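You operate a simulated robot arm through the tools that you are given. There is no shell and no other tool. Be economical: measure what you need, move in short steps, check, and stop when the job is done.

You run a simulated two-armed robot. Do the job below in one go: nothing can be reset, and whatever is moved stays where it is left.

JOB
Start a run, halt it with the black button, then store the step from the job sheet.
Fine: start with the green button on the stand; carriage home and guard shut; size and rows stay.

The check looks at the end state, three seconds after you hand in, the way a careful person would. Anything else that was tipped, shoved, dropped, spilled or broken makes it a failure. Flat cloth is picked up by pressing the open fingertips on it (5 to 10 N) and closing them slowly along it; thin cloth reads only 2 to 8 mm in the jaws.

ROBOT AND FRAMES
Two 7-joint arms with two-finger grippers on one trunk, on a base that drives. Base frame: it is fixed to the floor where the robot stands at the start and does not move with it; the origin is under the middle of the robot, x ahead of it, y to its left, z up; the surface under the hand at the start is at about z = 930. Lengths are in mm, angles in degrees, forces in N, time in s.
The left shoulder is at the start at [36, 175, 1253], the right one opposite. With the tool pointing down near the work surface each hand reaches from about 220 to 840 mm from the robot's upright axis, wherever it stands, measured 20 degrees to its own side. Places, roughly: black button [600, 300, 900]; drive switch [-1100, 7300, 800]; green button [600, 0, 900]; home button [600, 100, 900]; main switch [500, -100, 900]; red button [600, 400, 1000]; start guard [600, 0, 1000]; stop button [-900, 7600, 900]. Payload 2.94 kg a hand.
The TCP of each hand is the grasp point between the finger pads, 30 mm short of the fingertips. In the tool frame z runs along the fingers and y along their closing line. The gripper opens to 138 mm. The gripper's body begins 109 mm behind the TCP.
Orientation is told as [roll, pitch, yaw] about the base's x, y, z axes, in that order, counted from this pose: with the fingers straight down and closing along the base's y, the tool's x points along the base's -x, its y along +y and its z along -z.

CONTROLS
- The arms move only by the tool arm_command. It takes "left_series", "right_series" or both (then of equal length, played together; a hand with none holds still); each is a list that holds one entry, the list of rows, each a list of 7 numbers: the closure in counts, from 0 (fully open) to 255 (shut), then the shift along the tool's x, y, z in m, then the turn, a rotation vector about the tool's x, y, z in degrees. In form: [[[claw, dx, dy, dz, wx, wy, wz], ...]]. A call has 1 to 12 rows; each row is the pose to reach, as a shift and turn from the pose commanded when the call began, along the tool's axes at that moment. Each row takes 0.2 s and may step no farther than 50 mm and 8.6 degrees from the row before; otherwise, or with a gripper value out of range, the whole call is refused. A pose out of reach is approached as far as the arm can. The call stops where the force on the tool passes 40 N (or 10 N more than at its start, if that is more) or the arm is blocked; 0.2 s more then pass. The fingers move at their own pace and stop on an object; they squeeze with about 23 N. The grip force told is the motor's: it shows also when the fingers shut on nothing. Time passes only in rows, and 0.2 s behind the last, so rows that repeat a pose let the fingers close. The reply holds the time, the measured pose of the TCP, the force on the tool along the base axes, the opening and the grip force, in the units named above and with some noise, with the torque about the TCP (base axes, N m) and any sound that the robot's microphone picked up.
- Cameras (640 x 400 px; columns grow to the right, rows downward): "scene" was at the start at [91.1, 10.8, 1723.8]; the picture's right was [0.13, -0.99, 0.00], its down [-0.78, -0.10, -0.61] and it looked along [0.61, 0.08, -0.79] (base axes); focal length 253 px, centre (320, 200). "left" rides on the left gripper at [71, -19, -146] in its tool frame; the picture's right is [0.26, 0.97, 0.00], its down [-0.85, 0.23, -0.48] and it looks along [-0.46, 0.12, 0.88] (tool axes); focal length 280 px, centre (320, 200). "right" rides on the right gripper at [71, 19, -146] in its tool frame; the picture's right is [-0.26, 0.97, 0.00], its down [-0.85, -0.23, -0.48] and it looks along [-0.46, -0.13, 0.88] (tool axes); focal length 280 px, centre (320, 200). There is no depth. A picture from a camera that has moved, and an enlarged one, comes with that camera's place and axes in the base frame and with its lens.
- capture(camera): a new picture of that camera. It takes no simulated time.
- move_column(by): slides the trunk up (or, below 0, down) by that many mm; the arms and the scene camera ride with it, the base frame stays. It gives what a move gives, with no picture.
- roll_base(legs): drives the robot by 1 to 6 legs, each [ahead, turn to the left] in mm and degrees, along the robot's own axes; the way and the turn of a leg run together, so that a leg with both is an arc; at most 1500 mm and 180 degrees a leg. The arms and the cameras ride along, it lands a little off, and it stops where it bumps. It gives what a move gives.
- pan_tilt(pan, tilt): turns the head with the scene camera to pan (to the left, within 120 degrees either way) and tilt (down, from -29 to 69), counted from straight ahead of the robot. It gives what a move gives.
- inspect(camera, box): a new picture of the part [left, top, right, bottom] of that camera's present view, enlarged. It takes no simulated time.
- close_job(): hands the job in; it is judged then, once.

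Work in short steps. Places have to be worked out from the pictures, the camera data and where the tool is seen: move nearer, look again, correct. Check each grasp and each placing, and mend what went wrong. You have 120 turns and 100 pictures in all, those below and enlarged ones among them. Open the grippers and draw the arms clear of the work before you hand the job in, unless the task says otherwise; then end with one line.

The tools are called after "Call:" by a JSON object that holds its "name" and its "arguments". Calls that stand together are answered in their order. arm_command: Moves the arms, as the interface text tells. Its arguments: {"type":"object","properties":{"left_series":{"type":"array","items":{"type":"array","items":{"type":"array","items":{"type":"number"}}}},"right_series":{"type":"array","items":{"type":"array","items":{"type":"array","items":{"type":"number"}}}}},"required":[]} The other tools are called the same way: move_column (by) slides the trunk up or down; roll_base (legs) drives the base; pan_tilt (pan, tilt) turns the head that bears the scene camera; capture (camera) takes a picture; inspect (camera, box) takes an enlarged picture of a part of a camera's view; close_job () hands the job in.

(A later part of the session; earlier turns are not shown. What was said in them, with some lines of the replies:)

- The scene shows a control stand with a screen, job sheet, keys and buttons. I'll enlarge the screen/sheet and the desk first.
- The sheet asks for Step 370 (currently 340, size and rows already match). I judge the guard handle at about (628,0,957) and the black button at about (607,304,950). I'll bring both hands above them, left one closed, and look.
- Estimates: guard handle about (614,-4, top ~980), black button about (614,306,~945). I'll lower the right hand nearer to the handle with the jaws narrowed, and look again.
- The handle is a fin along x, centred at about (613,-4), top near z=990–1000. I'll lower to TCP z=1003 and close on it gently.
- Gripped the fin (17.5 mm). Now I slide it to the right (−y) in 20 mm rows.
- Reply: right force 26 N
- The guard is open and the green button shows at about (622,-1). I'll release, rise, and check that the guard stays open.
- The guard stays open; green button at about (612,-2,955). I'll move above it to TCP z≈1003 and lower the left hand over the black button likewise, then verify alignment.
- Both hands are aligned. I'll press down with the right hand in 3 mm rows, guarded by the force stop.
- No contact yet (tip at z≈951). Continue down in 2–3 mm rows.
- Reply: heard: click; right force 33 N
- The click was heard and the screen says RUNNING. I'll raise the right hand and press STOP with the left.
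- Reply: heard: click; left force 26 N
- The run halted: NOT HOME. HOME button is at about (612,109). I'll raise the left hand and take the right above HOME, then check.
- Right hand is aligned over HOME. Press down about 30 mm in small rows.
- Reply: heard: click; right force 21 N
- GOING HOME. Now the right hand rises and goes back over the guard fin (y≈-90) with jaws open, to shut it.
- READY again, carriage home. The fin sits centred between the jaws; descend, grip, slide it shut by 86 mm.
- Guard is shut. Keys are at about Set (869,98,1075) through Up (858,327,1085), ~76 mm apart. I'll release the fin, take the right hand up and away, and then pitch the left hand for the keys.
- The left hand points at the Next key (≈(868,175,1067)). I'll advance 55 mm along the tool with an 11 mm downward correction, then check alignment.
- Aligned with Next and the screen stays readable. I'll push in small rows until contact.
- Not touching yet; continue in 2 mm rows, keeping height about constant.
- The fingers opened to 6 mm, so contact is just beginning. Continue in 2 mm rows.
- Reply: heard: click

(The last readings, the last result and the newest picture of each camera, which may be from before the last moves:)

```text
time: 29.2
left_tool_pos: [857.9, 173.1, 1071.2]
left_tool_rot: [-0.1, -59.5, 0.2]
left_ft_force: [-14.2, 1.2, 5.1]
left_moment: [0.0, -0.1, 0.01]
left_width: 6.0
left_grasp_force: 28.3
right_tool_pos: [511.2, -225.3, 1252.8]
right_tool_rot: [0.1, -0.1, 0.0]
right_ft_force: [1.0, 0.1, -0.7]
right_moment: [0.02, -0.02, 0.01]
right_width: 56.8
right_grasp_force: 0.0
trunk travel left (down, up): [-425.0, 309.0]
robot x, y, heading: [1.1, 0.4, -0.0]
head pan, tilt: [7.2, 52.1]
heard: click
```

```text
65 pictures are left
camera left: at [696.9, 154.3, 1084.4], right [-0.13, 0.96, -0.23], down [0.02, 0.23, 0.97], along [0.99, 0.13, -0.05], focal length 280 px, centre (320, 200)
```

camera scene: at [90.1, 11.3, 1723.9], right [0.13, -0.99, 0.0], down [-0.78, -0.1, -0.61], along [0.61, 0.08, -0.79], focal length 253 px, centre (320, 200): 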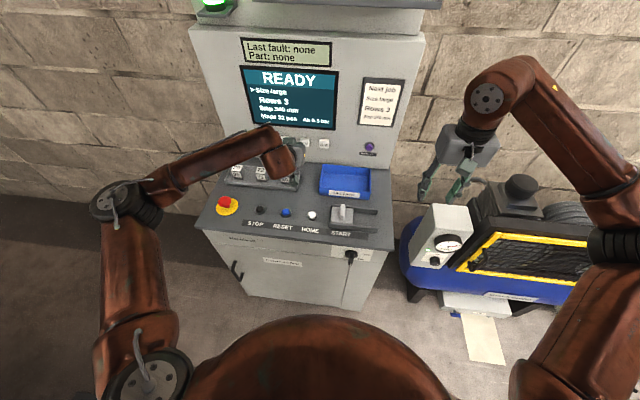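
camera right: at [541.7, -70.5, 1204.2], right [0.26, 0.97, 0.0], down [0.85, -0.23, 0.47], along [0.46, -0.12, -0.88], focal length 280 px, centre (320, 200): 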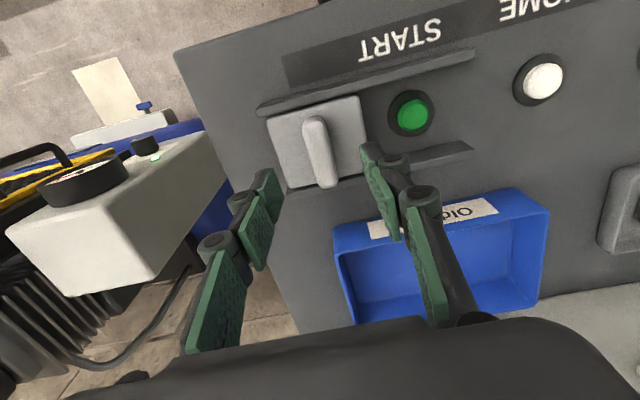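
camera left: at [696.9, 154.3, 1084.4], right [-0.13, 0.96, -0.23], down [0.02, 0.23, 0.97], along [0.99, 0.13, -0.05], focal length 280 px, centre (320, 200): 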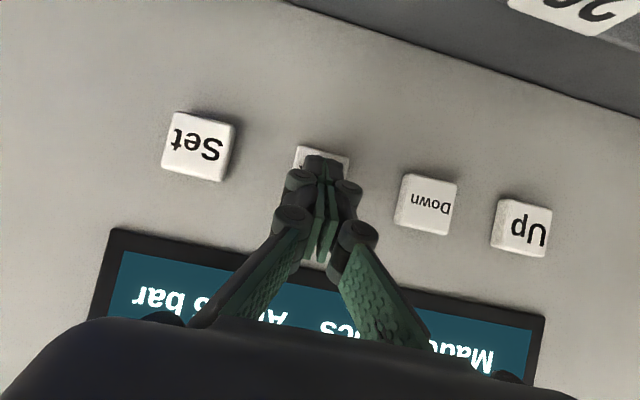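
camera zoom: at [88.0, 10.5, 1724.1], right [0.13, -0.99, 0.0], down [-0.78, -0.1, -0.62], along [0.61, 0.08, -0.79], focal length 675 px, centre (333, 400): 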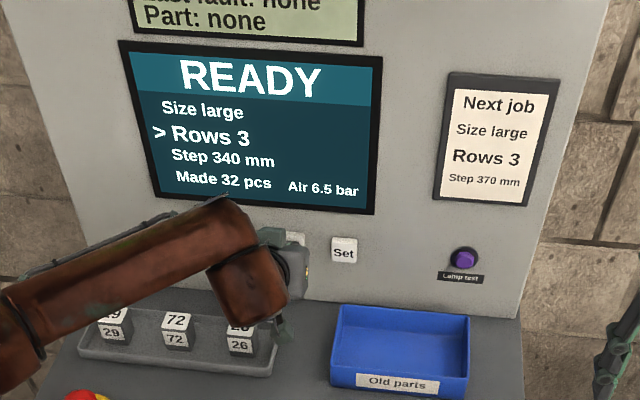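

One click; cursor on Rows. Retract 16 mm, press once more to the same depth, then retract.

Call:
{"name": "arm_command", "arguments": {"left_series": [[[255, 0, 0, -0.008, 0, 0, 0], [255, 0, 0, -0.016, 0, 0, 0], [255, 0, 0, -0.016, 0, 0, 0], [255, 0, 0, -0.008, 0, 0, 0], [255, 0, 0, -0.003, 0, 0, 0], [255, 0, 0, 0.0005, 0, 0, 0], [255, 0, 0, 0.0005, 0, 0, 0], [255, 0, 0, -0.008, 0, 0, 0], [255, 0, 0, -0.02, 0, 0, 0], [255, 0, 0, -0.03, 0, 0, 0]]]}}

Call:
{"name": "inspect", "arguments": {"camera": "scene", "box": [230, 50, 400, 200]}}

```text
time: 31.4
left_tool_pos: [835.6, 172.9, 1085.8]
left_tool_rot: [-0.1, -59.5, 0.2]
left_ft_force: [0.9, 0.6, -0.5]
left_moment: [0.02, 0.01, -0.03]
left_width: 0.0
left_grasp_force: 28.5
right_tool_pos: [513.4, -225.3, 1253.0]
right_tool_rot: [0.2, -0.1, 0.0]
right_ft_force: [0.3, 0.0, -0.5]
right_moment: [0.01, -0.01, 0.02]
right_width: 56.9
right_grasp_force: 0.2
trunk travel left (down, up): [-425.0, 309.0]
robot x, y, heading: [-2.5, 0.2, -0.1]
head pan, tilt: [7.2, 52.1]
heard: click
```

```text
2.67 times, centred on (315, 125) of scene
camera zoom: at [91.5, 10.8, 1723.8], right [0.13, -0.99, 0.0], down [-0.78, -0.1, -0.61], along [0.61, 0.08, -0.79], focal length 675 px, centre (333, 400)
```

zoom: 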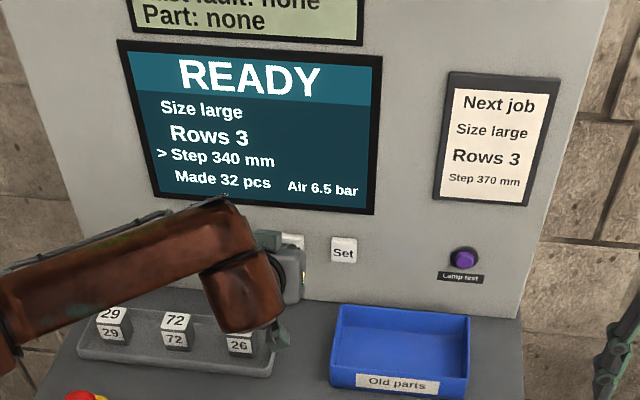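

Cursor is on Step. Move sideways to Up (y≈325), 153 mm left, keeping 40 mm off, and check.

Call:
{"name": "arm_command", "arguments": {"left_series": [[[255, 0, 0, -0.015, 0, 0, 0], [255, 0, 0.04, -0.015, 0, 0, 0], [255, 0, 0.08, -0.015, 0, 0, 0], [255, 0, 0.12, -0.015, 0, 0, 0], [255, 0, 0.152, -0.015, 0, 0, 0], [255, 0, 0.152, -0.005, 0, 0, 0], [255, 0, 0.152, 0.005, 0, 0, 0]]]}}

Call:
{"name": "capture", "arguments": {"camera": "left"}}

```text
time: 33.0
left_tool_pos: [838.2, 327.3, 1083.6]
left_tool_rot: [-0.1, -59.5, 0.1]
left_ft_force: [0.4, 0.0, 0.5]
left_moment: [0.0, 0.02, -0.04]
left_width: 0.2
left_grasp_force: 28.6
right_tool_pos: [512.7, -224.0, 1251.7]
right_tool_rot: [0.0, 0.0, 0.0]
right_ft_force: [-0.1, 0.3, -0.1]
right_moment: [0.0, 0.0, -0.01]
right_width: 56.9
right_grasp_force: 0.0
trunk travel left (down, up): [-425.0, 309.0]
robot x, y, heading: [-1.3, -1.0, -0.0]
head pan, tilt: [7.2, 52.1]
```

```text
63 pictures are left
camera left: at [675.6, 308.4, 1097.1], right [-0.13, 0.96, -0.23], down [0.02, 0.23, 0.97], along [0.99, 0.13, -0.05], focal length 280 px, centre (320, 200)
```

left: 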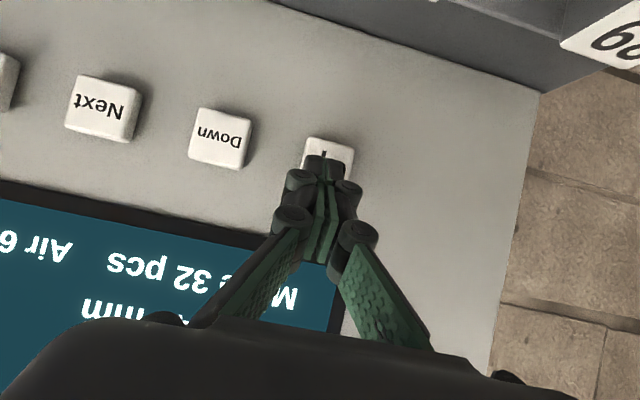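

Aligned with Up. Press to the same depth as before and back off.

Call:
{"name": "arm_command", "arguments": {"left_series": [[[255, 0, 0.002, 0.01, 0, 0, 0], [255, 0, 0.002, 0.018, 0, 0, 0], [255, 0, 0.002, 0.022, 0, 0, 0], [255, 0, 0.002, 0.026, 0, 0, 0], [255, 0, 0.002, 0.026, 0, 0, 0], [255, 0, 0.002, 0.016, 0, 0, 0], [255, 0, 0.002, 0.008, 0, 0, 0]]]}}

Call:
{"name": "inspect", "arguments": {"camera": "scene", "box": [230, 50, 400, 200]}}

```text
time: 34.6
left_tool_pos: [845.4, 327.8, 1081.2]
left_tool_rot: [-0.1, -59.5, 0.1]
left_ft_force: [0.4, 0.4, 0.1]
left_moment: [0.01, -0.02, 0.0]
left_width: 0.0
left_grasp_force: 28.6
right_tool_pos: [513.0, -223.6, 1252.2]
right_tool_rot: [0.0, 0.0, -0.1]
right_ft_force: [-0.4, 0.5, -1.0]
right_moment: [0.01, 0.0, 0.01]
right_width: 56.8
right_grasp_force: 0.1
trunk travel left (down, up): [-425.0, 309.0]
robot x, y, heading: [4.2, 0.4, 0.0]
head pan, tilt: [7.2, 52.1]
heard: click
```

```text
2.67 times, centred on (315, 125) of scene
camera zoom: at [91.1, 10.6, 1723.8], right [0.13, -0.99, 0.0], down [-0.78, -0.1, -0.61], along [0.61, 0.08, -0.79], focal length 675 px, centre (333, 400)
```

zoom: 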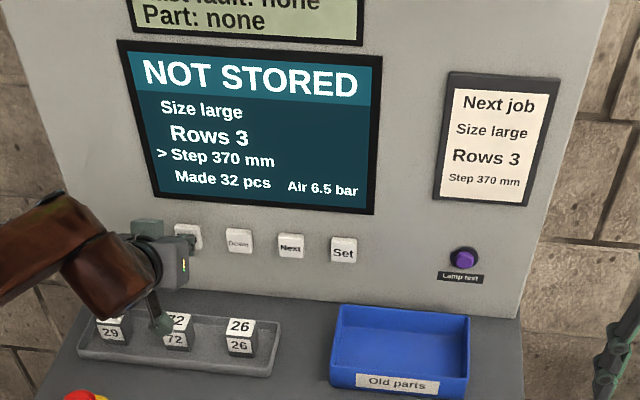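

Let me verify the displayed step digits closely, and the cubes.

Call:
{"name": "inspect", "arguments": {"camera": "scene", "box": [255, 60, 375, 135]}}

```text
5.33 times, centred on (315, 98) of scene
camera zoom: at [91.1, 10.6, 1723.8], right [0.13, -0.99, 0.0], down [-0.78, -0.1, -0.61], along [0.61, 0.08, -0.79], focal length 1351 px, centre (347, 747)
```

zoom: 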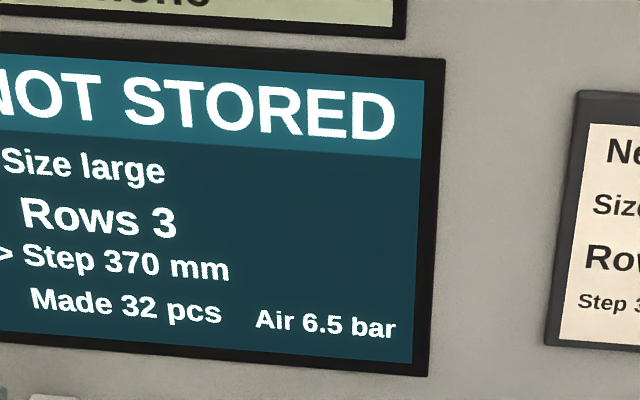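

Step 370 mm confirmed, NOT STORED. Move back and across to Set (y≈97).

Call:
{"name": "arm_command", "arguments": {"left_series": [[[255, 0, 0, -0.02, 0, 0, 0], [255, 0, -0.045, -0.023, 0, 0, 0], [255, 0, -0.09, -0.023, 0, 0, 0], [255, 0, -0.135, -0.023, 0, 0, 0], [255, 0, -0.18, -0.023, 0, 0, 0], [255, 0, -0.22, -0.023, 0, 0, 0], [255, 0, -0.231, -0.023, 0, 0, 0], [255, 0, -0.231, -0.01, 0, 0, 0], [255, 0, -0.231, -0.01, 0, 0, 0]]]}}

Call:
{"name": "capture", "arguments": {"camera": "left"}}

```text
time: 36.6
left_tool_pos: [837.8, 96.9, 1084.4]
left_tool_rot: [0.0, -59.5, 0.2]
left_ft_force: [-0.9, -0.1, -0.3]
left_moment: [0.0, 0.01, 0.01]
left_width: 0.1
left_grasp_force: 28.4
right_tool_pos: [512.4, -224.7, 1253.0]
right_tool_rot: [0.1, -0.1, 0.0]
right_ft_force: [-0.1, -0.1, -0.3]
right_moment: [0.0, 0.0, 0.01]
right_width: 57.1
right_grasp_force: 0.1
trunk travel left (down, up): [-425.0, 309.0]
robot x, y, heading: [2.3, 0.9, 0.0]
head pan, tilt: [7.2, 52.1]
```

```text
60 pictures are left
camera left: at [675.3, 77.6, 1096.4], right [-0.13, 0.96, -0.23], down [0.02, 0.23, 0.97], along [0.99, 0.13, -0.05], focal length 280 px, centre (320, 200)
```

left: 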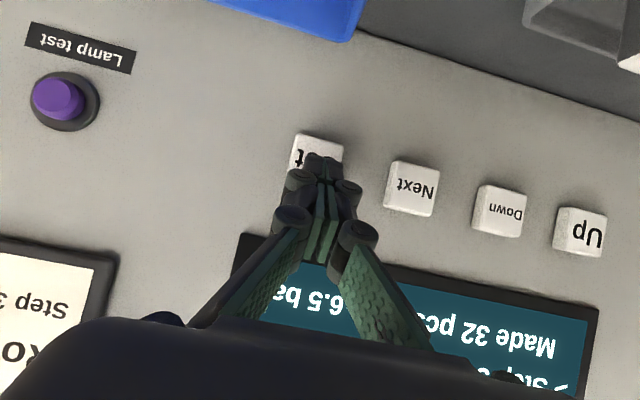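

Aligned on Set. Press to the same depth (about 28 mm) and back off.

Call:
{"name": "arm_command", "arguments": {"left_series": [[[255, 0, 0, 0.01, 0, 0, 0], [255, 0, 0, 0.019, 0, 0, 0], [255, 0, 0, 0.024, 0, 0, 0], [255, 0, 0, 0.028, 0, 0, 0], [255, 0, 0, 0.028, 0, 0, 0], [255, 0, 0, 0.016, 0, 0, 0], [255, 0, 0, 0, 0, 0, 0]]]}}

Call:
{"name": "inspect", "arguments": {"camera": "scene", "box": [230, 50, 400, 200]}}

```text
time: 38.2
left_tool_pos: [837.6, 96.0, 1084.1]
left_tool_rot: [0.0, -59.6, 0.1]
left_ft_force: [0.8, -0.5, 1.1]
left_moment: [-0.03, 0.0, 0.0]
left_width: 0.0
left_grasp_force: 28.1
right_tool_pos: [511.3, -224.3, 1252.1]
right_tool_rot: [0.1, 0.0, 0.0]
right_ft_force: [0.1, -0.3, 0.2]
right_moment: [0.01, -0.01, 0.01]
right_width: 56.9
right_grasp_force: 0.1
trunk travel left (down, up): [-425.0, 309.0]
robot x, y, heading: [-1.1, -0.1, 0.2]
head pan, tilt: [7.2, 52.1]
heard: click
```

```text
2.67 times, centred on (315, 125) of scene
camera zoom: at [89.5, 10.7, 1724.0], right [0.13, -0.99, 0.0], down [-0.78, -0.1, -0.61], along [0.61, 0.08, -0.79], focal length 675 px, centre (333, 400)
```

zoom: 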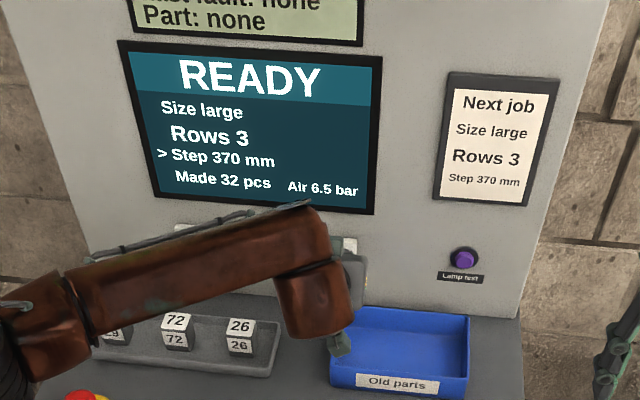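

READY with Step 370 mm stored. Now retreat the left arm up and back while undoing the pitch, and open both grippers.

Call:
{"name": "arm_command", "arguments": {"left_series": [[[255, -0.0026, 0.0, -0.0334, 0, 0, 0], [255, -0.0052, 0.015, -0.0668, 0, 0, 0], [255, -0.0078, 0.03, -0.1002, 0, 0, 0], [255, -0.0104, 0.046, -0.1336, 0, 7.4, 0], [255, -0.013, 0.062, -0.167, 0, 14.8, 0], [255, -0.0156, 0.08, -0.2004, 0, 22.2, 0], [255, -0.0182, 0.098, -0.2338, 0, 29.6, 0], [200, -0.0208, 0.115, -0.2672, 0, 37, 0], [150, -0.0234, 0.132, -0.3006, 0, 44.4, 0], [100, -0.026, 0.15, -0.334, 0, 51.8, 0], [50, -0.0286, 0.168, -0.3674, 0, 59.4, 0], [0, -0.031, 0.185, -0.401, 0, 59.4, 0]]], "right_series": [[[0, 0, 0, 0, 0, 0, 0], [0, 0, 0, 0, 0, 0, 0], [0, 0, 0, 0, 0, 0, 0], [0, 0, 0, 0, 0, 0, 0], [0, 0, 0, 0, 0, 0, 0], [0, 0, 0, 0, 0, 0, 0], [0, 0, 0, 0, 0, 0, 0], [0, 0, 0, 0, 0, 0, 0], [0, 0, 0, 0, 0, 0, 0], [0, 0, 0, 0, 0, 0, 0], [0, 0, 0, 0, 0, 0, 0], [0, 0, 0, 0, 0, 0, 0]]]}}

Call:
{"name": "inspect", "arguments": {"camera": "scene", "box": [180, 0, 440, 270]}}

Call:
{"name": "inspect", "arguments": {"camera": "scene", "box": [190, 130, 400, 260]}}

```text
time: 40.8
left_tool_pos: [504.3, 285.6, 1315.2]
left_tool_rot: [-0.2, -0.1, 0.0]
left_ft_force: [0.7, -0.2, 0.3]
left_moment: [-0.05, -0.07, 0.04]
left_width: 96.8
left_grasp_force: 0.1
right_tool_pos: [510.3, -223.5, 1254.8]
right_tool_rot: [0.1, -0.2, 0.0]
right_ft_force: [-0.3, -0.3, 1.0]
right_moment: [-0.02, -0.06, -0.01]
right_width: 138.0
right_grasp_force: 0.0
trunk travel left (down, up): [-425.0, 309.0]
robot x, y, heading: [-2.1, -0.2, 0.2]
head pan, tilt: [7.2, 52.1]
```

```text
1.48 times, centred on (310, 135) of scene
camera zoom: at [87.6, 12.1, 1724.1], right [0.13, -0.99, 0.0], down [-0.78, -0.1, -0.62], along [0.61, 0.08, -0.79], focal length 375 px, centre (335, 296)
```

zoom: 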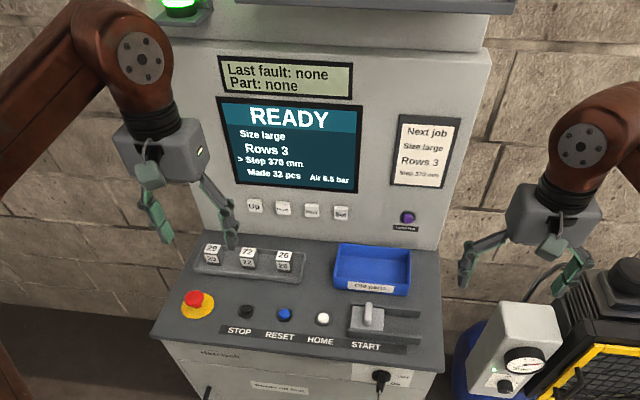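

```text
3.05 times, centred on (295, 195) of scene
camera zoom: at [87.6, 12.1, 1724.1], right [0.13, -0.99, 0.0], down [-0.78, -0.1, -0.62], along [0.61, 0.08, -0.79], focal length 772 px, centre (396, 215)
```

zoom: 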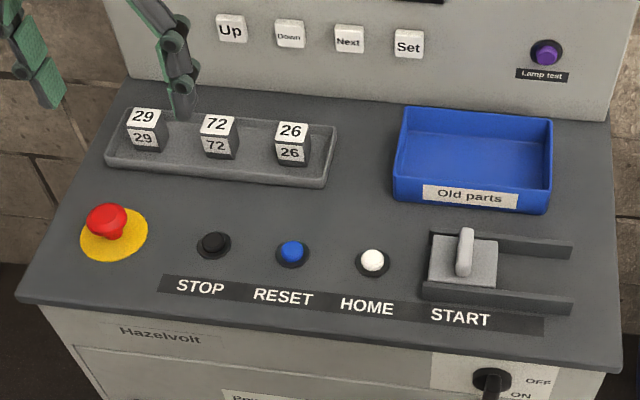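

Everything checks out: READY, size large, rows 3, step 370, carriage home, guard shut and arms clear. Handing in.

Call:
{"name": "close_job", "arguments": {}}

```text
The job is handed in.
```

The run was started with the green button and halted with the black one. The carriage is home and the guard is shut. Step 370 mm is stored, with size and rows unchanged, and the screen shows READY.
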